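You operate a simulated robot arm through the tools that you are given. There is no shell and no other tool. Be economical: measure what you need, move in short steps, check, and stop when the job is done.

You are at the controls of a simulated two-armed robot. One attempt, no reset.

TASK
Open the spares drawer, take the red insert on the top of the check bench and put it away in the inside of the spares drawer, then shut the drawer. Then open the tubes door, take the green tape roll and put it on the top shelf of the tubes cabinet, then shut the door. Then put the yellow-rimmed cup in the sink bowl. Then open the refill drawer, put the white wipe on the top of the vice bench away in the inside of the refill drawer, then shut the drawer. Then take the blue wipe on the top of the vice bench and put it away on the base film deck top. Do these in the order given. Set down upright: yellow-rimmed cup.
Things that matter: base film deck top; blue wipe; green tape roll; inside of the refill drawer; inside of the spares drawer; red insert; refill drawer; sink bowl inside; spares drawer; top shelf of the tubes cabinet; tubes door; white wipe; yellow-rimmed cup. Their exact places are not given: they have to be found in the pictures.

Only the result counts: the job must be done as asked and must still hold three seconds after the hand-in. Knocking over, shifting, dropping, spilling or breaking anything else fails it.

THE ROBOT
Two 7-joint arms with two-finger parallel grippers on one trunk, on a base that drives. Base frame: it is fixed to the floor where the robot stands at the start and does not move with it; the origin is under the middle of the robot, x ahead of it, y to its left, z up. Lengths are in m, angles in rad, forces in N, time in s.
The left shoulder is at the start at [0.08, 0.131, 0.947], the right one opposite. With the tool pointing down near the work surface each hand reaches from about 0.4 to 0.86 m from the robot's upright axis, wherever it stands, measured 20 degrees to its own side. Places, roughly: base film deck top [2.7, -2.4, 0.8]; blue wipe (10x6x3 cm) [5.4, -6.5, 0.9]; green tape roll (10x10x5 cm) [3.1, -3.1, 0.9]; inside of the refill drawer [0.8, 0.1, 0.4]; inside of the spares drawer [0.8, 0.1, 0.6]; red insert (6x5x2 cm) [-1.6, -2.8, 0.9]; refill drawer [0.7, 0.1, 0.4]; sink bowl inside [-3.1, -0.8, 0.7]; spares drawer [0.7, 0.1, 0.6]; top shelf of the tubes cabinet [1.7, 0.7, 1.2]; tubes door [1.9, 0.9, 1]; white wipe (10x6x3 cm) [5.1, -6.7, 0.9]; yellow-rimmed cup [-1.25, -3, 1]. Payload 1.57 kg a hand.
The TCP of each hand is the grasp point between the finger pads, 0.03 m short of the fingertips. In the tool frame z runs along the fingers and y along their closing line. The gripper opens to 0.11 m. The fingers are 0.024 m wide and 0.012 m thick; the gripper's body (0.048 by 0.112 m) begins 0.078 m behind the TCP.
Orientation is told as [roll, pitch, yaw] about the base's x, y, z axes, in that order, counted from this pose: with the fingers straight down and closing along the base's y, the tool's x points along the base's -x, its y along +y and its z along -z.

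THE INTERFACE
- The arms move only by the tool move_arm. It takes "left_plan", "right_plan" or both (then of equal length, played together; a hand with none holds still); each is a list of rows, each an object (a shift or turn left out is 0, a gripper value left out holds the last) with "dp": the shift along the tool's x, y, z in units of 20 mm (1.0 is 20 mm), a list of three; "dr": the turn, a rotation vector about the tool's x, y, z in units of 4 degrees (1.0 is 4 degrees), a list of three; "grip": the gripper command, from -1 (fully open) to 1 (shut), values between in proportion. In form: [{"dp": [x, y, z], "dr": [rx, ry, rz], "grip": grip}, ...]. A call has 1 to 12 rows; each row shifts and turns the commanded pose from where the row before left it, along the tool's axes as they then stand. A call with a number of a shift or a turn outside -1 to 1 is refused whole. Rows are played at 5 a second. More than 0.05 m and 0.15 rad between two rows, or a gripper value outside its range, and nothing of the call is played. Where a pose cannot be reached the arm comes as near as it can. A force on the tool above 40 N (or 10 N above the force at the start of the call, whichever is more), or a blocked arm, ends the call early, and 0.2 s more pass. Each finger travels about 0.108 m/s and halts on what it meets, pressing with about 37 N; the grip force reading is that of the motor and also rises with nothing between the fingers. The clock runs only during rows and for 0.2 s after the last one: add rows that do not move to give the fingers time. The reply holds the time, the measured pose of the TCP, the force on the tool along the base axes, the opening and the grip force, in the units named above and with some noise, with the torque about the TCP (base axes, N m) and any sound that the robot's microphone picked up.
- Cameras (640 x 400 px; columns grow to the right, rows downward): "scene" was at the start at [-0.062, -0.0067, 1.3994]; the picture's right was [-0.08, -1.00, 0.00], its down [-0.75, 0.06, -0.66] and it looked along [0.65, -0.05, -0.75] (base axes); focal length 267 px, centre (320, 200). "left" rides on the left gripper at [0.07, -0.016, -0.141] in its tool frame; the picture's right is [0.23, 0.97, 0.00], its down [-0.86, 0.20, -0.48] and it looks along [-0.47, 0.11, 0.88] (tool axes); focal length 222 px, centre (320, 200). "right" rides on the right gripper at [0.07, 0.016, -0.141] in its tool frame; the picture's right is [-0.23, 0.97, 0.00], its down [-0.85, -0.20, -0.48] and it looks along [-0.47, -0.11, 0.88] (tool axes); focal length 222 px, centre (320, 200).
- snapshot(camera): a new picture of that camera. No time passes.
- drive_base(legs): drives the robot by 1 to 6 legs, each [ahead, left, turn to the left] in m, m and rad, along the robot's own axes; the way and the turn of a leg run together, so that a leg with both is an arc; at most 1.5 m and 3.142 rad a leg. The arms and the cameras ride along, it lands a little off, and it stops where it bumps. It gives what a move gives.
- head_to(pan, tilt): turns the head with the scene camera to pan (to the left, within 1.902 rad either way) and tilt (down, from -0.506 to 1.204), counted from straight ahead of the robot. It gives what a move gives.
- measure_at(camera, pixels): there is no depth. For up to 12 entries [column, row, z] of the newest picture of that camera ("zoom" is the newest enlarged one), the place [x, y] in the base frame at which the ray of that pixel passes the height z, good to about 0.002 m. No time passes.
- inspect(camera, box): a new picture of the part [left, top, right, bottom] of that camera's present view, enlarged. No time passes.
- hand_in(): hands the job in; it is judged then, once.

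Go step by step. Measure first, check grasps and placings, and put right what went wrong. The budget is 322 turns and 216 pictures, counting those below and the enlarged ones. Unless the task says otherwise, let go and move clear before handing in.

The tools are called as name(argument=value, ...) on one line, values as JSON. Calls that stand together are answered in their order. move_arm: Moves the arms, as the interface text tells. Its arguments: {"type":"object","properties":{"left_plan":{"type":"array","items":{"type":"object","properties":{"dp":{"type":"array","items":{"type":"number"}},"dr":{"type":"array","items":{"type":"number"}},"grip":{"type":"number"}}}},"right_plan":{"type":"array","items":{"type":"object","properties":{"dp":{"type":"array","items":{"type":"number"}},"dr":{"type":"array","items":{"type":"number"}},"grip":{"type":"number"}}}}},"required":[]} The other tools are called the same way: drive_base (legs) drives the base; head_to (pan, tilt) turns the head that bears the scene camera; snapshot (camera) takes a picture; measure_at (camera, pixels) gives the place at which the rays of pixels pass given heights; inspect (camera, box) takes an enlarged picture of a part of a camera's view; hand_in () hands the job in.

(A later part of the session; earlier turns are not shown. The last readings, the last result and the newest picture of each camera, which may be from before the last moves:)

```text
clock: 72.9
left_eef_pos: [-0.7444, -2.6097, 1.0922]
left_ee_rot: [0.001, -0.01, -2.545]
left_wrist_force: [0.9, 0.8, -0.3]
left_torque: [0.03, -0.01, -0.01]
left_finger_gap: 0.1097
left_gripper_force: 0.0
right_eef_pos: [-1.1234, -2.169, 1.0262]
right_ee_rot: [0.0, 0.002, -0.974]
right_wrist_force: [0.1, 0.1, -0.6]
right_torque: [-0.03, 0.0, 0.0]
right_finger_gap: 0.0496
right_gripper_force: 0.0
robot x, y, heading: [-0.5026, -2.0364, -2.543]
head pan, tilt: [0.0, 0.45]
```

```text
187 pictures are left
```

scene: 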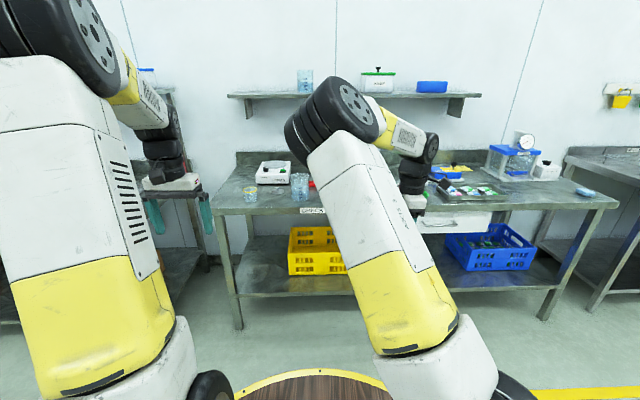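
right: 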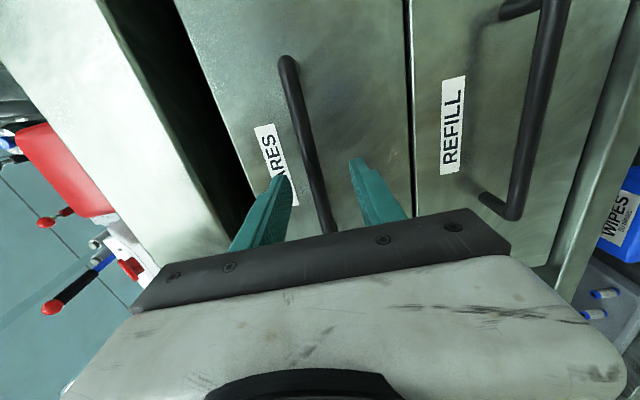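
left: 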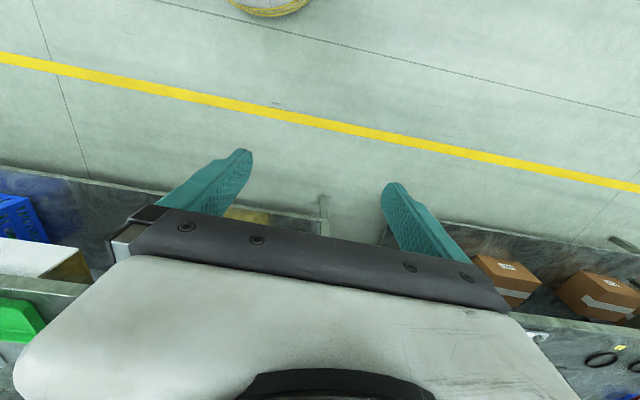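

The right elbow still sits centrally because of the 90° wrist yaw; I undo that too and shift the hand right.

move_arm(right_plan=[{"dr": [0, 0, 1]}, {"dr": [0, 0, 1]}, {"dr": [0, 0, 1]}, {"dr": [0, 0, 1]}, {"dr": [0, 0, 1]}, {"dr": [0, 0, 1]}, {"dr": [0, 0, 1]}, {"dr": [0, 0, 1]}, {"dr": [0, 0, 1]}, {"dr": [0, 0, 1]}, {"dr": [0, 0, 1]}, {"dr": [0, 0, 1]}])

move_arm(right_plan=[{"dr": [0, 0, 1]}, {"dr": [0, 0, 1]}, {"dr": [0, 0, 1]}, {"dr": [0, 0, 1]}, {"dr": [0, 0, 1]}, {"dr": [0, 0, 1]}, {"dr": [0, 0, 1]}, {"dr": [0, 0, 1]}, {"dr": [0, 0, 1]}, {"dr": [0, 0, 1]}, {"dr": [0, 0, 0.5], "dp": [0, -1, 0]}, {"dp": [0, -1, 0]}])

move_arm(right_plan=[{"dp": [0.5, -1, 0]}, {"dp": [0.5, -1, 0]}, {"dp": [0.5, -1, 0]}, {"dp": [0.5, -1, 0]}, {"dp": [0.5, 0, 0]}, {}])

snapshot(camera="scene")

```text
clock: 75.5
left_eef_pos: [-0.744, -2.6097, 1.0916]
left_ee_rot: [0.0, -0.01, -2.541]
left_wrist_force: [0.0, -0.9, -0.2]
left_torque: [-0.03, -0.02, 0.02]
left_finger_gap: 0.1098
left_gripper_force: 0.0
right_eef_pos: [-1.125, -2.1699, 1.0254]
right_ee_rot: [-0.002, 0.001, -1.815]
right_wrist_force: [0.3, 0.0, 0.8]
right_torque: [-0.02, 0.01, -0.03]
right_finger_gap: 0.0496
right_gripper_force: 0.1
robot x, y, heading: [-0.5014, -2.0299, -2.545]
head pan, tilt: [0.0, 0.45]
```

```text
clock: 78.1
left_eef_pos: [-0.7434, -2.6098, 1.0924]
left_ee_rot: [0.0, -0.009, -2.544]
left_wrist_force: [0.2, -0.8, 0.2]
left_torque: [-0.01, 0.02, -0.01]
left_finger_gap: 0.1101
left_gripper_force: 0.2
right_eef_pos: [-1.148, -2.1372, 1.0254]
right_ee_rot: [-0.003, -0.003, -2.55]
right_wrist_force: [0.5, 0.0, 0.2]
right_torque: [0.05, 0.03, -0.03]
right_finger_gap: 0.0494
right_gripper_force: 0.0
robot x, y, heading: [-0.502, -2.0363, -2.544]
head pan, tilt: [0.0, 0.45]
```

```text
clock: 79.5
left_eef_pos: [-0.7439, -2.6089, 1.0917]
left_ee_rot: [-0.001, -0.008, -2.543]
left_wrist_force: [0.3, 0.7, -0.4]
left_torque: [0.04, -0.01, -0.01]
left_finger_gap: 0.1098
left_gripper_force: 0.1
right_eef_pos: [-1.1503, -2.0416, 1.0265]
right_ee_rot: [-0.005, -0.003, -2.549]
right_wrist_force: [-0.3, -0.2, -0.6]
right_torque: [-0.02, 0.02, 0.0]
right_finger_gap: 0.0496
right_gripper_force: 0.1
robot x, y, heading: [-0.5025, -2.0333, -2.552]
head pan, tilt: [0.0, 0.45]
```

```text
186 pictures are left
```

scene: 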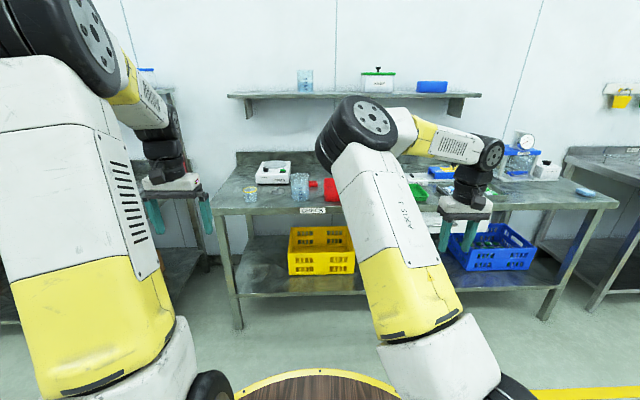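

measure_at(camera="scene", pixels=[[300, 370, 0.2], [300, 370, 0.4], [300, 370, 0.6], [313, 187, 0.86], [240, 320, 0.0], [542, 317, 0.0], [250, 202, 0.86], [224, 213, 0.86]])

```text
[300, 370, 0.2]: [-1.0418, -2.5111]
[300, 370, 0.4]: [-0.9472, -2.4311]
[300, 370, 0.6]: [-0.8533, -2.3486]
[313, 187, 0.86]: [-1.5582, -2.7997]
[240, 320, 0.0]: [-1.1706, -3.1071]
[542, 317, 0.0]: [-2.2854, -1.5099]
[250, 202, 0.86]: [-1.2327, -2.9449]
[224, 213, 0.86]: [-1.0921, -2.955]
```

The wooden disc is about 0.35 m in radius at table height, so standing 0.42 m from the bench edge is safe. I drive in.

drive_base(legs=[[0, -0.236, 0.02], [0.62, 0, 0]])

snapshot(camera="left")

head_to(pan=0.3, tilt=0.8)

snapshot(camera="scene")

```text
clock: 84.4
left_eef_pos: [-1.3691, -2.7828, 1.0923]
left_ee_rot: [-0.001, -0.01, -2.514]
left_wrist_force: [1.0, 0.3, 0.2]
left_torque: [0.01, 0.0, -0.03]
left_finger_gap: 0.11
left_gripper_force: 0.1
right_eef_pos: [-1.7907, -2.2283, 1.0263]
right_ee_rot: [-0.004, -0.003, -2.517]
right_wrist_force: [0.1, 0.0, 0.6]
right_torque: [-0.02, -0.01, -0.02]
right_finger_gap: 0.0496
right_gripper_force: 0.0
robot x, y, heading: [-1.1437, -2.195, -2.515]
head pan, tilt: [0.0, 0.45]
```

```text
185 pictures are left
```

left: 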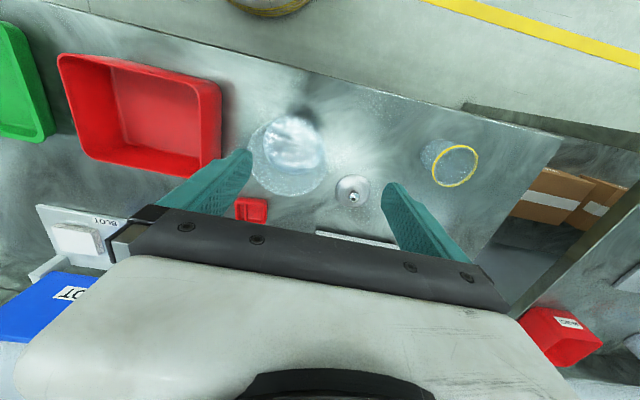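

```text
clock: 85.2
left_eef_pos: [-1.3681, -2.7822, 1.0935]
left_ee_rot: [0.001, -0.009, -2.513]
left_wrist_force: [0.7, 0.7, -0.2]
left_torque: [0.01, 0.03, 0.0]
left_finger_gap: 0.1101
left_gripper_force: 0.1
right_eef_pos: [-1.7913, -2.2273, 1.0258]
right_ee_rot: [-0.004, -0.003, -2.519]
right_wrist_force: [0.5, 0.9, -0.2]
right_torque: [0.02, 0.0, 0.02]
right_finger_gap: 0.0497
right_gripper_force: 0.1
robot x, y, heading: [-1.1435, -2.2006, -2.521]
head pan, tilt: [0.3, 0.799]
```

```text
184 pictures are left
```

scene: 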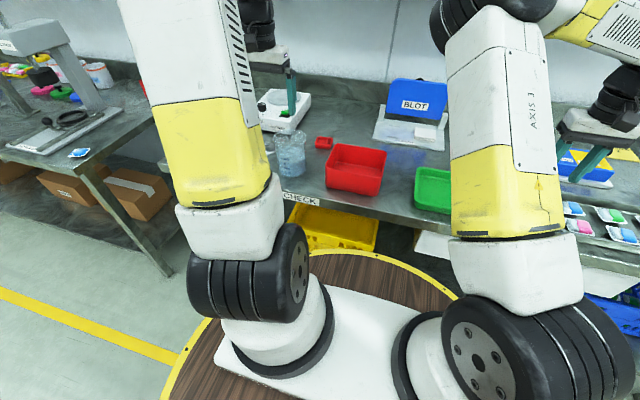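

Insert seen at left-camera (252,209) and scene (323,142). I'll enlarge it for orientation and triangulate.

inspect(camera="left", box=[200, 150, 360, 250])

measure_at(camera="left", pixels=[[237, 200, 0.875], [268, 199, 0.875], [265, 222, 0.875], [237, 222, 0.875], [282, 175, 0.86]])

measure_at(camera="scene", pixels=[[323, 143, 0.87], [323, 143, 0.85], [315, 148, 0.86], [331, 149, 0.86]])

```text
4.00 times, centred on (280, 200) of left
```

zoom: 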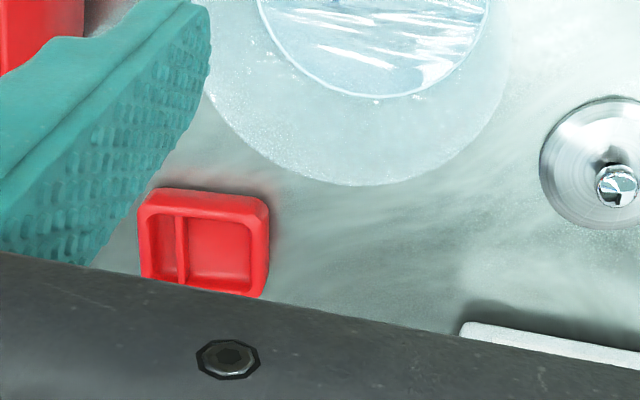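

```text
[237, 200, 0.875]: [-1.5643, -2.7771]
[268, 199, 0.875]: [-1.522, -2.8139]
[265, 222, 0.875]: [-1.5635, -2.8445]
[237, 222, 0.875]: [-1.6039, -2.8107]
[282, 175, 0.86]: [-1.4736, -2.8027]
```

```text
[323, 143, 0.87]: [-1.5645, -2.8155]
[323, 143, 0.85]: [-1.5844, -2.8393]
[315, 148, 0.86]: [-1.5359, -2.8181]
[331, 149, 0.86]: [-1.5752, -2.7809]
```

measure_at(camera="zoom", pixels=[[355, 185, 0.98], [375, 98, 0.86], [210, 100, 0.98], [205, 240, 0.875], [470, 330, 0.94]])

measure_at(camera="scene", pixels=[[290, 132, 0.98], [275, 136, 0.98], [306, 136, 0.98], [290, 175, 0.86]])

```text
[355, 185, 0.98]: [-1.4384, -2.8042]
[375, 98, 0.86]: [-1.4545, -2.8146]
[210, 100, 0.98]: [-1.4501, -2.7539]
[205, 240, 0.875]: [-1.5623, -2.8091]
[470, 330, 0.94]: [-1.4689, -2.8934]
```

```text
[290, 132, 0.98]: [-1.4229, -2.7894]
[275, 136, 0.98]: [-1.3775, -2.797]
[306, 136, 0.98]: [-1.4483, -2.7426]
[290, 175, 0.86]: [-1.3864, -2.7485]
```

Insert centre ≈(-1.562,-2.810), turned 13° from the hand. I turn the hand to match, move above it, and look.

move_arm(left_plan=[{"dr": [0, 0, -1], "grip": -1}, {"dr": [0, 0, -1]}, {"dr": [0, 0, -1]}, {"dr": [0, 0, -0.33]}, {"dp": [-1, -1, 0]}, {"dp": [-1, -1, 0]}, {"dp": [-1, -1, 0]}, {"dp": [-1, -1, 0]}, {"dp": [-1, -1, 0]}, {"dp": [-1, -1, 0]}, {"dp": [-1, -0.42, 0]}, {"dp": [-0.35, 0, 0]}])

snapshot(camera="left")

```text
clock: 87.8
left_eef_pos: [-1.5604, -2.8092, 1.0955]
left_ee_rot: [-0.002, -0.008, -2.28]
left_wrist_force: [-0.3, 0.6, 0.6]
left_torque: [0.0, 0.01, 0.03]
left_finger_gap: 0.1101
left_gripper_force: 0.0
right_eef_pos: [-1.7893, -2.2278, 1.0268]
right_ee_rot: [-0.003, -0.001, -2.518]
right_wrist_force: [0.7, -0.4, 0.1]
right_torque: [0.0, 0.01, 0.01]
right_finger_gap: 0.0493
right_gripper_force: 0.2
robot x, y, heading: [-1.1418, -2.2004, -2.516]
head pan, tilt: [0.3, 0.799]
```

```text
182 pictures are left
```

left: 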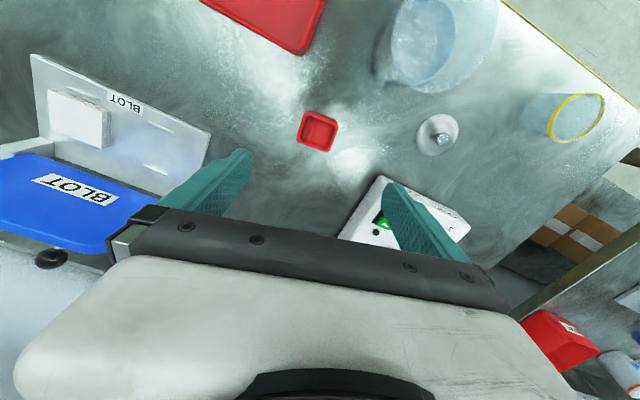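

The insert sits right below the TCP (317,131). I check the stirrer's and BLOT plate's distance from where fingers land.

measure_at(camera="left", pixels=[[317, 131, 0.875], [380, 178, 0.93], [338, 236, 0.93], [209, 134, 0.9], [165, 193, 0.9], [327, 0, 0.94], [305, 53, 0.94]])

```text
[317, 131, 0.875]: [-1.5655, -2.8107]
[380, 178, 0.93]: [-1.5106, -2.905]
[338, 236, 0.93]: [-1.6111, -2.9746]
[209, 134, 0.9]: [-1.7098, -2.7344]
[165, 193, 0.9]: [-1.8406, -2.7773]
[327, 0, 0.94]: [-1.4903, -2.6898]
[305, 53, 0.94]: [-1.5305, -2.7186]
```

All clear by more than 4 cm. I descend 0.2 m.

move_arm(left_plan=[{"dp": [-0.1, 0, 1]}, {"dp": [-0.1, 0, 1]}, {"dp": [0, 0, 1]}, {"dp": [0, 0, 1]}, {"dp": [0, 0, 1]}, {"dp": [0, 0, 1]}, {"dp": [0, 0, 1]}, {"dp": [0, 0, 1]}, {"dp": [0, 0, 1]}, {"dp": [0, 0, 0.8]}, {}])

snapshot(camera="left")

```text
clock: 90.2
left_eef_pos: [-1.564, -2.8128, 0.8969]
left_ee_rot: [-0.003, -0.006, -2.279]
left_wrist_force: [0.1, -1.6, -0.1]
left_torque: [0.01, 0.0, 0.01]
left_finger_gap: 0.1099
left_gripper_force: 0.0
right_eef_pos: [-1.7909, -2.2276, 1.0256]
right_ee_rot: [-0.003, -0.001, -2.518]
right_wrist_force: [0.3, -0.5, 0.2]
right_torque: [-0.02, -0.01, -0.01]
right_finger_gap: 0.0494
right_gripper_force: 0.0
robot x, y, heading: [-1.1406, -2.2043, -2.518]
head pan, tilt: [0.3, 0.799]
```

```text
181 pictures are left
```

left: 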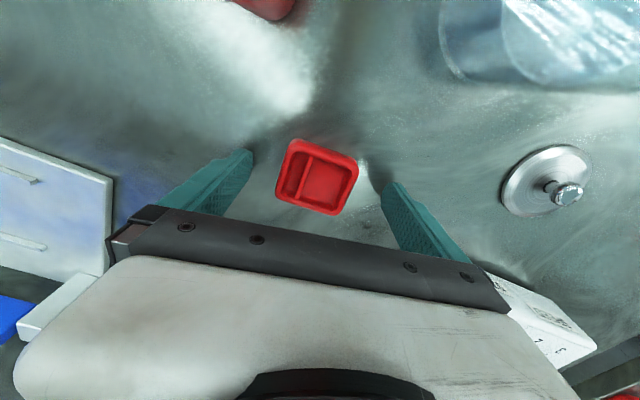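

The insert is centred between the fingers, tips ~0.867. I lower a few mm and close.

move_arm(left_plan=[{"dp": [0, 0, 0.2]}, {"dp": [0, 0, 0.15]}, {}, {"grip": 1}, {}, {}, {}, {}])

```text
clock: 92.0
left_eef_pos: [-1.5641, -2.8135, 0.8908]
left_ee_rot: [-0.003, -0.008, -2.279]
left_wrist_force: [0.6, -0.7, 1.0]
left_torque: [0.01, 0.03, -0.01]
left_finger_gap: 0.0572
left_gripper_force: 36.6
right_eef_pos: [-1.7909, -2.2274, 1.0259]
right_ee_rot: [-0.004, -0.002, -2.519]
right_wrist_force: [-1.1, 0.1, 0.3]
right_torque: [0.0, -0.05, -0.01]
right_finger_gap: 0.0496
right_gripper_force: 0.0
robot x, y, heading: [-1.1456, -2.2008, -2.514]
head pan, tilt: [0.3, 0.799]
```

Gap 0.0572 at 37 N, so the insert is gripped. I lift it straight up to z≈1.09.

move_arm(left_plan=[{"dp": [0, 0, -1]}, {"dp": [0, 0, -1]}, {"dp": [0, 0, -1]}, {"dp": [0, 0, -1]}, {"dp": [0, 0, -1]}, {"dp": [0, 0, -1]}, {"dp": [0, 0, -1]}, {"dp": [0, 0, -1]}, {"dp": [0, 0, -1]}, {"dp": [0, 0, -1]}, {}])

snapshot(camera="left")

```text
clock: 94.4
left_eef_pos: [-1.5639, -2.8129, 1.0906]
left_ee_rot: [-0.001, -0.007, -2.28]
left_wrist_force: [0.7, 0.8, 0.5]
left_torque: [0.01, 0.0, -0.02]
left_finger_gap: 0.0572
left_gripper_force: 36.8
right_eef_pos: [-1.7902, -2.2279, 1.026]
right_ee_rot: [-0.003, -0.002, -2.517]
right_wrist_force: [0.2, -0.4, 0.1]
right_torque: [0.04, 0.02, -0.02]
right_finger_gap: 0.0498
right_gripper_force: 0.1
robot x, y, heading: [-1.1419, -2.2015, -2.518]
head pan, tilt: [0.3, 0.799]
```

```text
180 pictures are left
```

left: 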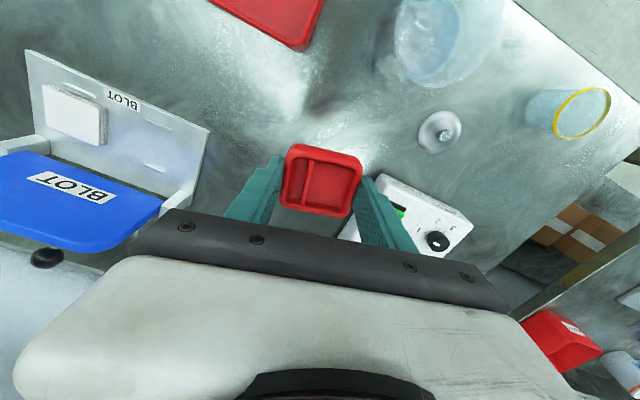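

The insert is held. I pull the hand back and square it, then back out, turn around and return to stand off the drawer.

move_arm(left_plan=[{"dp": [1, 0, 0]}, {"dp": [1, 0, 0]}, {"dp": [1, 0, 0]}, {"dp": [1, 0, 0]}, {"dp": [1, 0, 0]}, {"dr": [0, 0, 1]}, {"dr": [0, 0, 1]}, {"dr": [0, 0, 1]}, {"dr": [0, 0, 0.4]}])

drive_base(legs=[[-1.0, 0, 0], [0, 0, 1.57], [0, 0, 1.563], [0.6, 0, 0], [0, 0.66, 0]])

head_to(pan=0.1, tilt=0.7)

snapshot(camera="scene")

```text
clock: 96.4
left_eef_pos: [-1.4985, -2.7369, 1.0904]
left_ee_rot: [0.0, -0.007, -2.52]
left_wrist_force: [0.0, 0.2, -0.5]
left_torque: [0.0, 0.0, 0.0]
left_finger_gap: 0.0571
left_gripper_force: 37.8
right_eef_pos: [-1.7902, -2.2289, 1.0252]
right_ee_rot: [-0.003, 0.0, -2.519]
right_wrist_force: [0.0, -0.1, 0.0]
right_torque: [0.0, 0.03, 0.04]
right_finger_gap: 0.0495
right_gripper_force: 0.0
robot x, y, heading: [-1.1421, -2.2011, -2.517]
head pan, tilt: [0.3, 0.799]
```

```text
clock: 115.5
left_eef_pos: [0.1231, -0.194, 1.0904]
left_ee_rot: [0.0, -0.007, 0.633]
left_wrist_force: [-0.1, -0.5, -1.1]
left_torque: [0.03, -0.01, -0.02]
left_finger_gap: 0.057
left_gripper_force: 36.6
right_eef_pos: [0.4206, -0.7018, 1.0256]
right_ee_rot: [-0.004, -0.001, 0.634]
right_wrist_force: [0.4, 0.4, 0.5]
right_torque: [-0.02, 0.01, -0.02]
right_finger_gap: 0.0494
right_gripper_force: 0.1
robot x, y, heading: [-0.2308, -0.734, 0.639]
head pan, tilt: [0.3, 0.799]
```

```text
clock: 116.2
left_eef_pos: [0.1221, -0.1938, 1.09]
left_ee_rot: [0.0, -0.008, 0.636]
left_wrist_force: [0.0, -0.4, -0.1]
left_torque: [-0.02, 0.01, 0.01]
left_finger_gap: 0.0569
left_gripper_force: 36.8
right_eef_pos: [0.4203, -0.7009, 1.025]
right_ee_rot: [-0.003, -0.002, 0.634]
right_wrist_force: [0.3, 0.5, -0.8]
right_torque: [0.0, -0.01, 0.03]
right_finger_gap: 0.0495
right_gripper_force: 0.2
robot x, y, heading: [-0.2288, -0.7319, 0.635]
head pan, tilt: [0.099, 0.7]
```

```text
179 pictures are left
```

scene: 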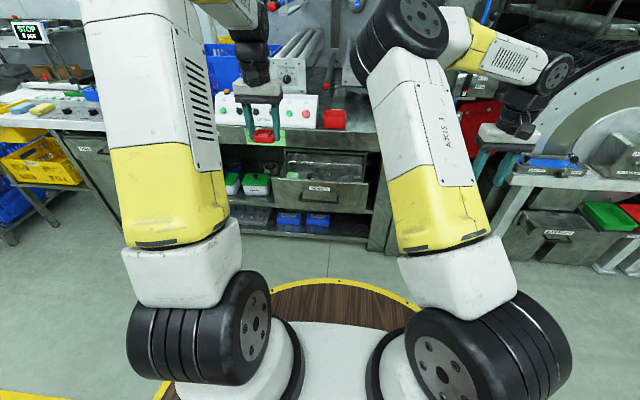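

The insert is still held and the drawer open ahead. I drive forward 0.36 m so the left hand hangs over the drawer.

drive_base(legs=[[0.36, 0, -0.018]])

snapshot(camera="left")

inspect(camera="scene", box=[180, 90, 400, 228])

```text
clock: 118.5
left_eef_pos: [0.4283, 0.0111, 1.0892]
left_ee_rot: [0.0, -0.009, 0.611]
left_wrist_force: [-0.4, -0.2, -0.1]
left_torque: [-0.03, 0.0, 0.01]
left_finger_gap: 0.0571
left_gripper_force: 37.2
right_eef_pos: [0.7152, -0.5002, 1.0254]
right_ee_rot: [-0.004, -0.001, 0.612]
right_wrist_force: [0.3, -0.1, 0.3]
right_torque: [0.02, 0.01, -0.01]
right_finger_gap: 0.0496
right_gripper_force: 0.0
robot x, y, heading: [0.067, -0.5231, 0.611]
head pan, tilt: [0.099, 0.7]
```

```text
178 pictures are left
```

left: 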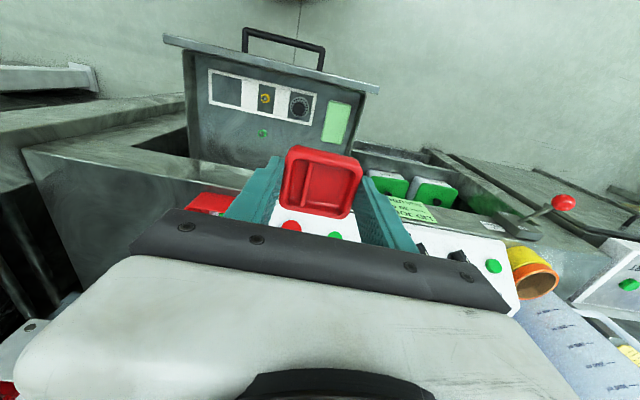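

```text
2.90 times, centred on (290, 159) of scene
```

zoom: 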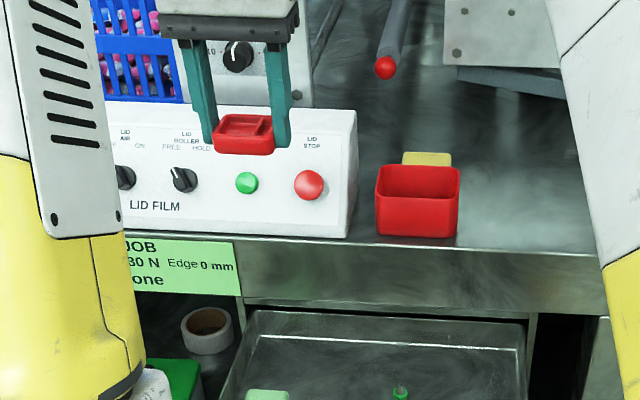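

measure_at(camera="left", pixels=[[263, 133, 0.58], [322, 140, 0.58], [352, 103, 0.58], [210, 102, 0.6], [312, 118, 0.6], [376, 90, 0.71], [165, 40, 0.71], [322, 54, 0.63]])

measure_at(camera="zoom", pixels=[[400, 392, 0.58], [268, 393, 0.58], [525, 343, 0.65], [253, 328, 0.65], [245, 298, 0.7], [600, 310, 0.72]])

```text
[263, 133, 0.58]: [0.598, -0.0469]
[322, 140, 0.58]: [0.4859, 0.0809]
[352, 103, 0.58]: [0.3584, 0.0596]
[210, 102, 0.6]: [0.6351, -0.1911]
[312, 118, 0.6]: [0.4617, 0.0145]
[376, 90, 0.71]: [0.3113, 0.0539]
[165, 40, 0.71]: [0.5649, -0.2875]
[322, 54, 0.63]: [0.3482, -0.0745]
```

```text
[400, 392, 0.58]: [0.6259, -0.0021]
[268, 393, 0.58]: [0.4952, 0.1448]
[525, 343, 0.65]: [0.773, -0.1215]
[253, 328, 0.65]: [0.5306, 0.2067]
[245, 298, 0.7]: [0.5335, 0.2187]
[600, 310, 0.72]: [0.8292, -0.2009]
```

The drawer holds a parts strip at the front, a green card at left and a small green bolt. I look from above through the scene camera for the free floor.

head_to(pan=0.1, tilt=0.9)

inspect(camera="scene", box=[220, 90, 420, 215])

```text
clock: 119.2
left_eef_pos: [0.4283, 0.0122, 1.0897]
left_ee_rot: [-0.001, -0.007, 0.613]
left_wrist_force: [0.7, 0.3, -0.8]
left_torque: [-0.01, -0.01, -0.01]
left_finger_gap: 0.0571
left_gripper_force: 36.8
right_eef_pos: [0.7147, -0.5009, 1.0257]
right_ee_rot: [-0.003, -0.002, 0.613]
right_wrist_force: [-0.4, 0.5, -0.2]
right_torque: [0.01, 0.0, 0.0]
right_finger_gap: 0.0498
right_gripper_force: 0.1
robot x, y, heading: [0.0636, -0.5202, 0.615]
head pan, tilt: [0.099, 0.901]
```

```text
3.20 times, centred on (320, 152) of scene
```

zoom: 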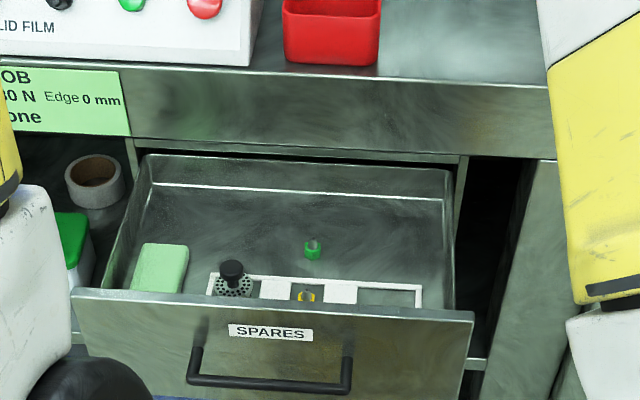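

measure_at(camera="zoom", pixels=[[245, 235, 0.59], [313, 258, 0.59], [187, 275, 0.59], [189, 246, 0.62], [222, 275, 0.61], [420, 287, 0.6], [300, 190, 0.59], [150, 157, 0.69], [300, 150, 0.71], [400, 250, 0.59]])

```text
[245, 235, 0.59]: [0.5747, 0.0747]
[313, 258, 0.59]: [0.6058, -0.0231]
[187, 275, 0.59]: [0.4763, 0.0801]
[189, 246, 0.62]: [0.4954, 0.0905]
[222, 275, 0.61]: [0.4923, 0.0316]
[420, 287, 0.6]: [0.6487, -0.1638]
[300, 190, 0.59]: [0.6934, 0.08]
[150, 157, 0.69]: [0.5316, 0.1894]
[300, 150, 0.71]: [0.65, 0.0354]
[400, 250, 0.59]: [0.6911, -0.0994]
```

Floor is at about z 0.61; the free patch between the green box (t<0.21) and bolt (t≈0.37) centres at about (0.521,0.017). I move above it and descend partway.

move_arm(left_plan=[{"dp": [-1, -0.6, 0]}, {"dp": [-1, -0.6, 0]}, {"dp": [-1, -0.6, 0]}, {"dp": [-0.96, -0.6, 0]}, {"dp": [0, 0, 1]}, {"dp": [0, 0, 1]}, {"dp": [0, 0, 1]}, {"dp": [0, 0, 1]}, {"dp": [0, 0, 1]}, {"dp": [0, 0, 1]}, {"dp": [0, 0, 1]}, {"dp": [0, 0, 1]}])

move_arm(left_plan=[{"dp": [0, 0, 1]}, {"dp": [0, 0, 1]}, {"dp": [0, 0, 1]}, {"dp": [0, 0, 1]}, {"dp": [0, 0, 1]}, {"dp": [0, 0, 1]}, {"dp": [0, 0, 1]}, {"dp": [0, 0, 1]}, {}])

inspect(camera="scene", box=[220, 90, 420, 215])

snapshot(camera="left")

```text
clock: 121.8
left_eef_pos: [0.5223, 0.0184, 0.9288]
left_ee_rot: [-0.001, -0.009, 0.614]
left_wrist_force: [1.1, 0.0, -0.7]
left_torque: [0.02, -0.03, -0.01]
left_finger_gap: 0.057
left_gripper_force: 36.9
right_eef_pos: [0.7145, -0.5013, 1.0256]
right_ee_rot: [-0.004, -0.002, 0.613]
right_wrist_force: [-1.0, 0.1, 0.3]
right_torque: [0.01, 0.01, -0.04]
right_finger_gap: 0.0495
right_gripper_force: 0.0
robot x, y, heading: [0.0686, -0.5205, 0.617]
head pan, tilt: [0.099, 0.901]
```

```text
clock: 123.8
left_eef_pos: [0.5222, 0.0187, 0.7701]
left_ee_rot: [0.0, -0.01, 0.612]
left_wrist_force: [0.3, 0.4, -0.7]
left_torque: [0.04, 0.01, -0.01]
left_finger_gap: 0.0571
left_gripper_force: 37.1
right_eef_pos: [0.7146, -0.5007, 1.0255]
right_ee_rot: [-0.003, -0.002, 0.612]
right_wrist_force: [0.2, 1.0, -0.6]
right_torque: [-0.01, -0.02, -0.01]
right_finger_gap: 0.0493
right_gripper_force: 0.0
robot x, y, heading: [0.0692, -0.5212, 0.615]
head pan, tilt: [0.099, 0.901]
```

```text
3.20 times, centred on (320, 152) of scene
```

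zoom: 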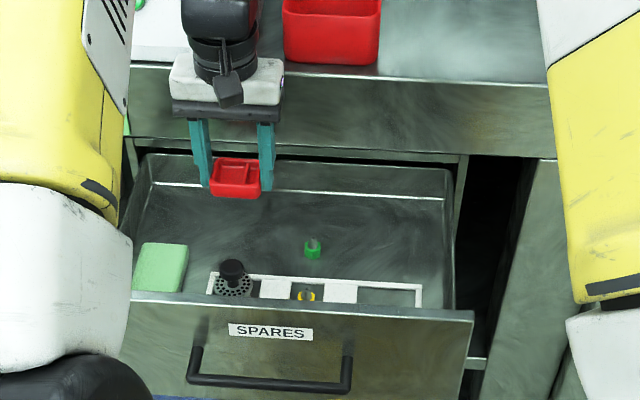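

```text
174 pictures are left
```

left: 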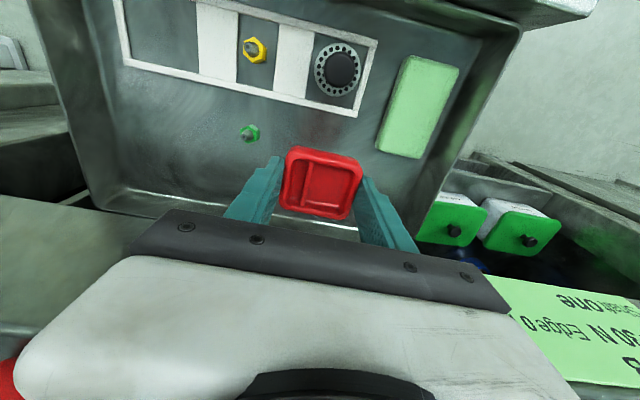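

The spot below is clear of the strip, bolt and green box. I descend gently toward the floor.

move_arm(left_plan=[{"dp": [0, 0, 1]}, {"dp": [0, 0, 1]}, {"dp": [0, 0, 1]}, {"dp": [0, 0, 1]}, {"dp": [0, 0, 1]}, {"dp": [0, 0, 0.5]}, {"dp": [0, 0, 0.3]}, {"dp": [0, 0, 0.3]}, {}])

snapshot(camera="left")

```text
clock: 125.5
left_eef_pos: [0.5289, 0.0226, 0.6593]
left_ee_rot: [0.0, -0.021, 0.614]
left_wrist_force: [0.7, 0.4, 6.0]
left_torque: [-0.06, 0.08, 0.02]
left_finger_gap: 0.057
left_gripper_force: 36.8
right_eef_pos: [0.7154, -0.5019, 1.0246]
right_ee_rot: [-0.004, -0.002, 0.613]
right_wrist_force: [0.1, 0.4, -0.4]
right_torque: [-0.02, -0.01, 0.0]
right_finger_gap: 0.0493
right_gripper_force: 0.1
robot x, y, heading: [0.0632, -0.5207, 0.616]
head pan, tilt: [0.099, 0.901]
stopped in row 8 (left hand): the force on the tool passed its limit at 48 N (the readings are from after the stop); the commanded pose is now the measured one
```

```text
173 pictures are left
```

left: 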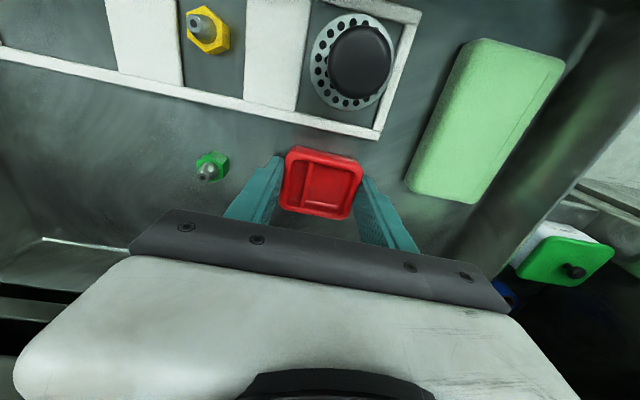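

Contact at TCP 0.659, so the insert is on the drawer floor. I open partway and rise.

move_arm(left_plan=[{"grip": -0.5}, {}, {}, {"dp": [0.1, 0, -1]}, {"dp": [0, 0, -1]}, {"dp": [0, 0, -1]}, {"dp": [0, 0, -1]}, {"dp": [0, 0, -1]}])

snapshot(camera="left")

```text
clock: 127.3
left_eef_pos: [0.5258, 0.0212, 0.7599]
left_ee_rot: [0.0, -0.019, 0.612]
left_wrist_force: [0.0, 0.4, -0.5]
left_torque: [-0.02, -0.02, 0.0]
left_finger_gap: 0.0825
left_gripper_force: 0.0
right_eef_pos: [0.7159, -0.5007, 1.0249]
right_ee_rot: [-0.004, -0.003, 0.613]
right_wrist_force: [0.6, 0.4, 0.3]
right_torque: [-0.03, -0.02, 0.03]
right_finger_gap: 0.0496
right_gripper_force: 0.0
robot x, y, heading: [0.0678, -0.5221, 0.624]
head pan, tilt: [0.099, 0.901]
```

```text
172 pictures are left
```

left: 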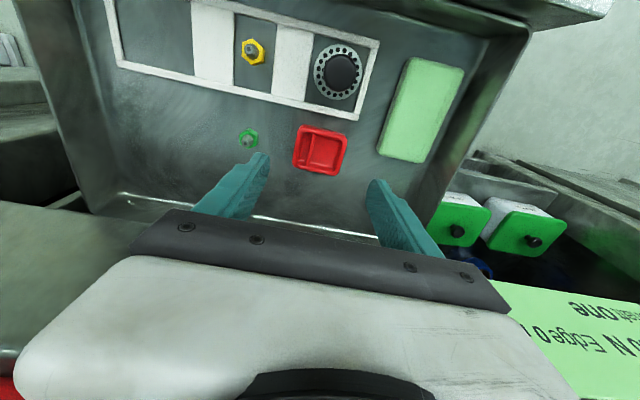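

The insert lies flat on the drawer floor. I raise the hand, back the base off, and tilt the left hand forward to push the drawer shut.

move_arm(left_plan=[{"dp": [0, 0, -1]}, {"dp": [0, 0, -1]}, {"dp": [0, 0, -1]}, {"dp": [0, 0, -1]}, {"dp": [0, 0, -1]}, {"dp": [0, 0, -1]}, {"dp": [0, 0, -1], "grip": 1}, {"dp": [0, 0, -1]}])

drive_base(legs=[[-0.45, 0, 0]])

move_arm(left_plan=[{"dr": [0, -1, 0]}, {"dr": [0, -1, 0]}, {"dr": [0, -1, 0]}, {"dr": [0, -1, 0]}, {"dr": [0, -1, 0]}, {"dr": [0, -1, 0]}, {"dr": [0, -1, 0]}, {"dr": [0, -1, 0]}, {"dr": [0, -1, 0]}, {"dr": [0, -1, 0]}, {"dr": [0, -1, 0]}, {"dr": [0, -1, 0]}])

move_arm(left_plan=[{"dr": [0, -1, 0]}, {"dr": [0, -1, 0]}, {"dr": [0, -1, 0]}, {"dr": [0, -1, 0]}, {"dr": [0, -1, 0]}, {"dr": [0, -1, 0]}, {"dr": [0, -1, 0]}, {"dr": [0, -1, 0]}, {"dr": [0, -1, 0]}, {"dr": [0, -1, 0]}, {"dr": [0, -0.4, 0]}, {}])

snapshot(camera="scene")

```text
clock: 129.1
left_eef_pos: [0.5226, 0.0181, 0.9211]
left_ee_rot: [0.0, -0.019, 0.613]
left_wrist_force: [0.1, 0.4, -0.5]
left_torque: [0.0, -0.01, -0.01]
left_finger_gap: 0.0
left_gripper_force: 21.4
right_eef_pos: [0.7164, -0.4993, 1.0254]
right_ee_rot: [-0.004, -0.002, 0.611]
right_wrist_force: [0.1, 0.0, -0.1]
right_torque: [-0.01, 0.02, -0.01]
right_finger_gap: 0.0495
right_gripper_force: 0.0
robot x, y, heading: [0.0688, -0.5212, 0.617]
head pan, tilt: [0.099, 0.901]
```

```text
clock: 131.8
left_eef_pos: [0.1417, -0.2463, 0.922]
left_ee_rot: [0.0, -0.019, 0.621]
left_wrist_force: [-0.8, 0.0, 1.0]
left_torque: [0.01, -0.03, 0.02]
left_finger_gap: 0.0
left_gripper_force: 20.9
right_eef_pos: [0.3404, -0.7636, 1.0249]
right_ee_rot: [-0.004, -0.001, 0.621]
right_wrist_force: [-0.4, 0.3, 0.0]
right_torque: [-0.01, -0.02, 0.0]
right_finger_gap: 0.0496
right_gripper_force: 0.0
robot x, y, heading: [-0.3091, -0.7874, 0.621]
head pan, tilt: [0.099, 0.901]
```

```text
clock: 134.4
left_eef_pos: [0.1426, -0.2458, 0.9206]
left_ee_rot: [-0.001, -0.859, 0.621]
left_wrist_force: [-0.4, -0.1, -0.3]
left_torque: [0.01, -0.02, 0.01]
left_finger_gap: 0.0
left_gripper_force: 21.4
right_eef_pos: [0.3406, -0.7643, 1.0248]
right_ee_rot: [-0.004, -0.001, 0.621]
right_wrist_force: [-0.3, 0.5, -0.4]
right_torque: [0.0, 0.02, -0.02]
right_finger_gap: 0.0499
right_gripper_force: 0.1
robot x, y, heading: [-0.31, -0.7924, 0.63]
head pan, tilt: [0.099, 0.901]
```

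```text
clock: 137.0
left_eef_pos: [0.1423, -0.246, 0.9196]
left_ee_rot: [3.121, -1.559, -2.499]
left_wrist_force: [0.7, 0.2, 0.1]
left_torque: [0.01, -0.02, -0.01]
left_finger_gap: 0.0
left_gripper_force: 21.5
right_eef_pos: [0.3403, -0.7639, 1.0261]
right_ee_rot: [-0.003, -0.002, 0.621]
right_wrist_force: [0.5, 0.6, 0.2]
right_torque: [-0.01, 0.02, 0.01]
right_finger_gap: 0.0493
right_gripper_force: 0.1
robot x, y, heading: [-0.3058, -0.7902, 0.621]
head pan, tilt: [0.099, 0.901]
```

```text
171 pictures are left
```

scene: 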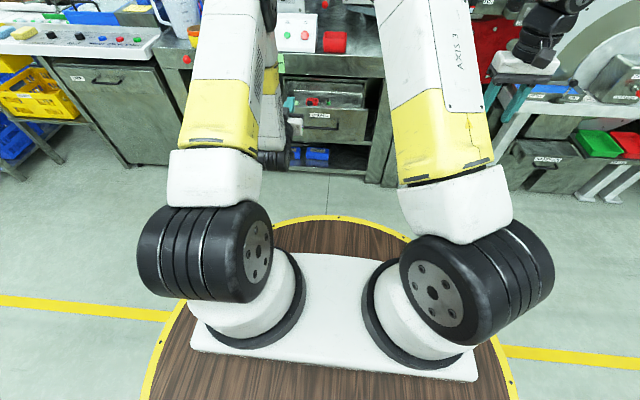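

The left hand points forward at t≈0.28. I lower it to z≈0.672 and shift toward the drawer's middle.

move_arm(left_plan=[{"dp": [1, -0.2, 0]}, {"dp": [1, -0.2, 0]}, {"dp": [1, -0.2, 0]}, {"dp": [1, -0.2, 0]}, {"dp": [1, -0.2, 0]}, {"dp": [1, -0.2, 0]}, {"dp": [1, -0.2, 0]}, {"dp": [1, -0.2, 0]}, {"dp": [1, -0.2, 0]}, {"dp": [1, -0.2, 0]}, {"dp": [1, -0.2, 0]}, {"dp": [1, -0.2, 0]}])

snapshot(camera="left")

```text
clock: 139.6
left_eef_pos: [0.1721, -0.2842, 0.6813]
left_ee_rot: [3.117, -1.559, -2.495]
left_wrist_force: [0.6, -0.2, -0.3]
left_torque: [0.01, -0.02, 0.02]
left_finger_gap: 0.0
left_gripper_force: 21.1
right_eef_pos: [0.3388, -0.7633, 1.0254]
right_ee_rot: [-0.001, -0.002, 0.622]
right_wrist_force: [-0.7, -0.8, 0.0]
right_torque: [-0.04, -0.01, 0.0]
right_finger_gap: 0.0495
right_gripper_force: 0.0
robot x, y, heading: [-0.3084, -0.7932, 0.622]
head pan, tilt: [0.099, 0.901]
```

```text
170 pictures are left
```

left: 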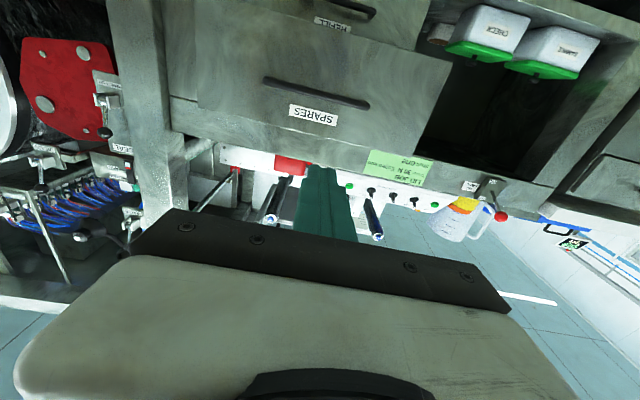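

Hand is centred on the SPARES front. I lower 9 mm and drive forward to push the drawer in most of the way.

move_arm(left_plan=[{"dp": [0.45, 0, 0]}, {}])

drive_base(legs=[[0.24, 0, 0], [0.2, 0, 0]])

snapshot(camera="left")

```text
clock: 140.2
left_eef_pos: [0.1725, -0.2837, 0.6719]
left_ee_rot: [3.118, -1.559, -2.497]
left_wrist_force: [0.4, 0.0, -0.7]
left_torque: [0.01, 0.0, -0.02]
left_finger_gap: 0.0
left_gripper_force: 21.3
right_eef_pos: [0.3411, -0.7633, 1.0258]
right_ee_rot: [-0.005, -0.002, 0.622]
right_wrist_force: [0.0, -0.1, -0.7]
right_torque: [-0.04, 0.01, -0.02]
right_finger_gap: 0.0498
right_gripper_force: 0.0
robot x, y, heading: [-0.3126, -0.7911, 0.622]
head pan, tilt: [0.099, 0.901]
```

```text
clock: 143.2
left_eef_pos: [0.5288, -0.03, 0.6713]
left_ee_rot: [3.13, -1.558, -2.512]
left_wrist_force: [0.3, -0.7, -0.4]
left_torque: [0.01, 0.03, 0.02]
left_finger_gap: 0.0
left_gripper_force: 21.5
right_eef_pos: [0.6949, -0.511, 1.024]
right_ee_rot: [-0.003, -0.003, 0.618]
right_wrist_force: [0.5, 0.0, -0.7]
right_torque: [-0.03, -0.01, 0.01]
right_finger_gap: 0.0494
right_gripper_force: 0.1
robot x, y, heading: [0.0454, -0.5328, 0.623]
head pan, tilt: [0.099, 0.901]
```

```text
169 pictures are left
```

left: 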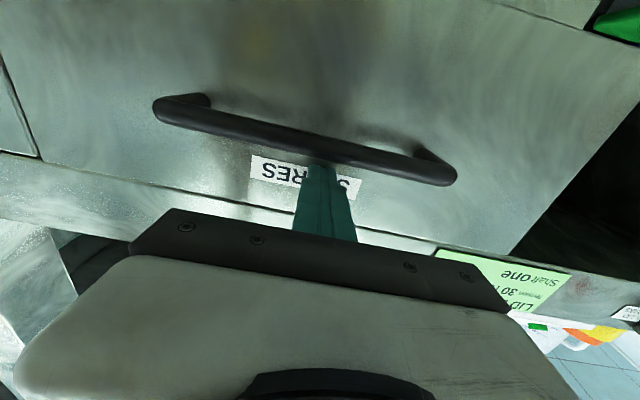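

The fingertips are pushing the face above the bar. I push the remaining ~0.095 m with the arm.

move_arm(left_plan=[{"dp": [0, 0, 1]}, {"dp": [0, 0, 1]}, {"dp": [0, 0, 1]}, {"dp": [0, 0, 1]}, {"dp": [0, 0, 0.5]}, {"dp": [0, 0, 0.3]}, {"dp": [0, 0, 0.3]}, {"dp": [0, 0, 0.3]}])

snapshot(camera="left")

snapshot(camera="scene")

```text
clock: 144.4
left_eef_pos: [0.5961, 0.0182, 0.6727]
left_ee_rot: [3.13, -1.558, -2.512]
left_wrist_force: [-16.9, -13.1, 12.3]
left_torque: [0.15, -0.06, 0.06]
left_finger_gap: 0.0
left_gripper_force: 21.7
right_eef_pos: [0.6944, -0.5093, 1.0249]
right_ee_rot: [-0.003, -0.001, 0.619]
right_wrist_force: [0.1, -0.6, 0.3]
right_torque: [0.03, -0.01, 0.0]
right_finger_gap: 0.0491
right_gripper_force: 0.0
robot x, y, heading: [0.0478, -0.5338, 0.624]
head pan, tilt: [0.099, 0.901]
stopped in row 5 (left hand): the force on the tool passed its limit at 56 N (the readings are from after the stop); the commanded pose is now the measured one
```

```text
168 pictures are left
```

left: 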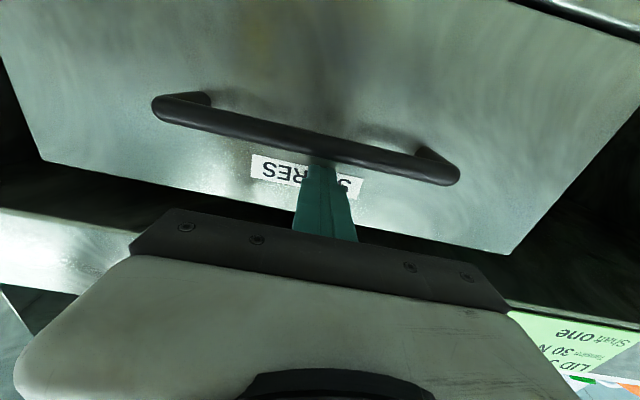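

```text
167 pictures are left
```

scene: 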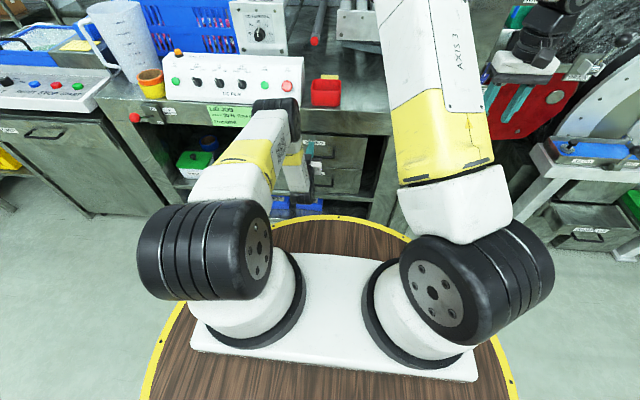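

Force rose to 56 N at tips n≈0.526, likely the closed stop. I back the hand away and check the bar's position against its closed place.

move_arm(left_plan=[{"dp": [0, 0, -1]}, {"dp": [0, 0, -1]}, {"dp": [0, 0, -1]}, {"dp": [0, 0, -1]}])

drive_base(legs=[[-0.4, 0, 0]])

inspect(camera="scene", box=[250, 60, 410, 160])

snapshot(camera="left")

```text
clock: 145.4
left_eef_pos: [0.5313, -0.0275, 0.67]
left_ee_rot: [3.139, -1.561, -2.522]
left_wrist_force: [0.3, 0.4, -0.2]
left_torque: [0.04, -0.01, -0.02]
left_finger_gap: 0.0
left_gripper_force: 21.3
right_eef_pos: [0.6949, -0.5106, 1.0259]
right_ee_rot: [-0.004, -0.002, 0.617]
right_wrist_force: [0.4, 0.2, 0.3]
right_torque: [0.02, 0.01, 0.03]
right_finger_gap: 0.0496
right_gripper_force: 0.1
robot x, y, heading: [0.047, -0.5333, 0.622]
head pan, tilt: [0.099, 0.901]
```

```text
clock: 147.9
left_eef_pos: [0.2063, -0.2596, 0.6701]
left_ee_rot: [3.137, -1.56, -2.518]
left_wrist_force: [1.2, -1.1, -0.2]
left_torque: [0.01, -0.02, 0.01]
left_finger_gap: 0.0
left_gripper_force: 21.2
right_eef_pos: [0.371, -0.7421, 1.0263]
right_ee_rot: [-0.004, -0.003, 0.622]
right_wrist_force: [0.0, -0.6, -0.1]
right_torque: [0.01, -0.02, 0.01]
right_finger_gap: 0.0494
right_gripper_force: 0.1
robot x, y, heading: [-0.2781, -0.7693, 0.622]
head pan, tilt: [0.099, 0.901]
```

```text
4.00 times, centred on (330, 110) of scene
```

zoom: 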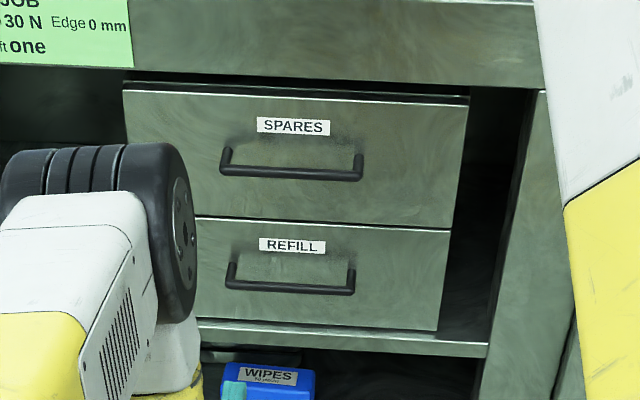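

```text
165 pictures are left
```

left: 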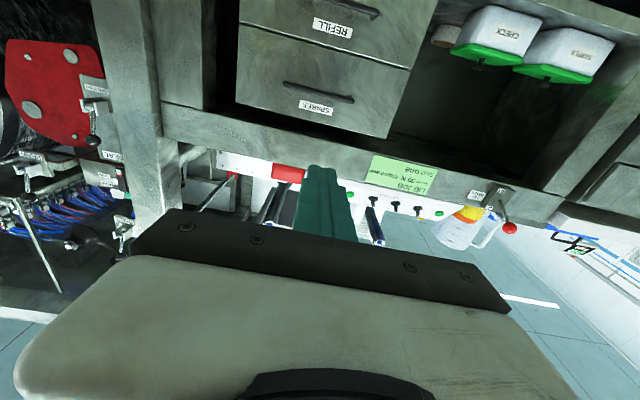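

measure_at(camera="zoom", pixels=[[223, 170, 0.633], [360, 175, 0.633], [229, 285, 0.45], [353, 290, 0.45], [123, 92, 0.7], [468, 106, 0.7]])

```text
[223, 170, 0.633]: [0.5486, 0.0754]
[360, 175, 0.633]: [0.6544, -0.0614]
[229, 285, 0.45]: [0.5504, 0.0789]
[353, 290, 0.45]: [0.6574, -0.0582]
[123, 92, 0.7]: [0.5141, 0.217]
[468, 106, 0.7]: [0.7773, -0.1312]
```

The spares bar is back exactly at its closed position, so the drawer is shut. Now I look for a way around to the tubes cabinet's far side.

drive_base(legs=[[-0.3, 0, 0], [0, 1.5, 0]])

head_to(pan=0.6, tilt=0.3)

snapshot(camera="scene")

```text
clock: 156.9
left_eef_pos: [-0.9525, 0.7699, 0.6717]
left_ee_rot: [3.14, -1.56, -2.482]
left_wrist_force: [-0.8, 0.0, -0.6]
left_torque: [0.01, 0.0, -0.02]
left_finger_gap: 0.0
left_gripper_force: 21.5
right_eef_pos: [-0.7694, 0.2938, 1.0257]
right_ee_rot: [-0.003, -0.002, 0.661]
right_wrist_force: [0.3, 0.2, -0.3]
right_torque: [0.0, 0.03, 0.01]
right_finger_gap: 0.0494
right_gripper_force: 0.0
robot x, y, heading: [-1.4196, 0.2434, 0.664]
head pan, tilt: [0.099, 0.901]
```

```text
clock: 157.9
left_eef_pos: [-0.9507, 0.7704, 0.671]
left_ee_rot: [3.139, -1.56, -2.477]
left_wrist_force: [0.3, -0.4, 0.6]
left_torque: [-0.04, 0.02, 0.02]
left_finger_gap: 0.0
left_gripper_force: 21.6
right_eef_pos: [-0.7689, 0.2942, 1.025]
right_ee_rot: [-0.003, -0.002, 0.661]
right_wrist_force: [-0.4, -0.3, 0.1]
right_torque: [0.01, 0.01, -0.02]
right_finger_gap: 0.0495
right_gripper_force: 0.0
robot x, y, heading: [-1.418, 0.2416, 0.659]
head pan, tilt: [0.6, 0.3]
```

```text
164 pictures are left
```

scene: 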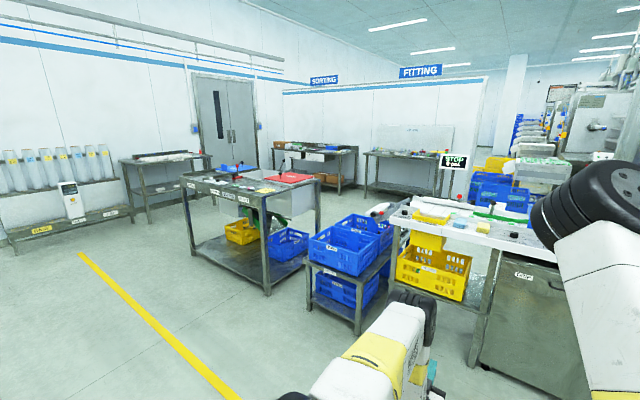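

I measure the floor points of the tables to plan a path around the left end.

measure_at(camera="scene", pixels=[[195, 255, 0], [268, 293, 0], [318, 243, 0], [130, 222, 0], [152, 214, 0], [357, 333, 0], [310, 312, 0], [475, 363, 0], [275, 170, 0], [370, 195, 0], [215, 206, 0], [10, 255, 0]])

head_to(pan=0.1, tilt=0.3)

snapshot(camera="scene")

```text
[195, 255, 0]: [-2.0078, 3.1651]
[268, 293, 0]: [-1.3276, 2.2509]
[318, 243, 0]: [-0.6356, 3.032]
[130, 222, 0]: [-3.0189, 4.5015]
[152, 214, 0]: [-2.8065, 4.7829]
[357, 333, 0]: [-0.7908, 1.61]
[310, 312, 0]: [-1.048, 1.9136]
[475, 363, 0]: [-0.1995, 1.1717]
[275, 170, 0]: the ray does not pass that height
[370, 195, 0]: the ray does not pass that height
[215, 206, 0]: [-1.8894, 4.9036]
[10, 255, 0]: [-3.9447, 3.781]
```

```text
clock: 158.8
left_eef_pos: [-0.9515, 0.7704, 0.6704]
left_ee_rot: [3.139, -1.56, -2.48]
left_wrist_force: [0.4, -0.1, 0.0]
left_torque: [0.02, 0.01, 0.01]
left_finger_gap: 0.0
left_gripper_force: 21.2
right_eef_pos: [-0.7702, 0.294, 1.0265]
right_ee_rot: [-0.004, -0.001, 0.661]
right_wrist_force: [-0.3, 0.2, 0.2]
right_torque: [0.0, 0.04, 0.01]
right_finger_gap: 0.0495
right_gripper_force: 0.1
robot x, y, heading: [-1.4168, 0.2446, 0.663]
head pan, tilt: [0.099, 0.3]
```

```text
163 pictures are left
```

scene: 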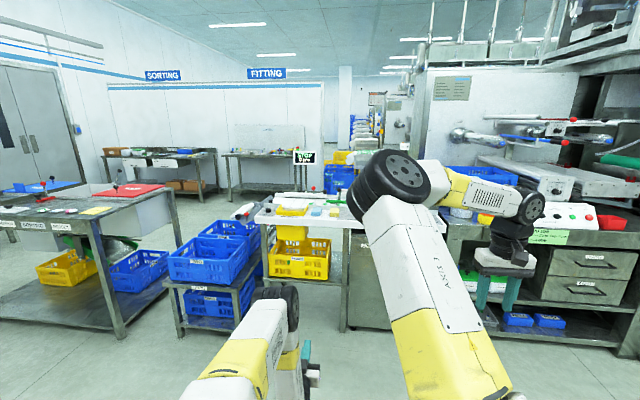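

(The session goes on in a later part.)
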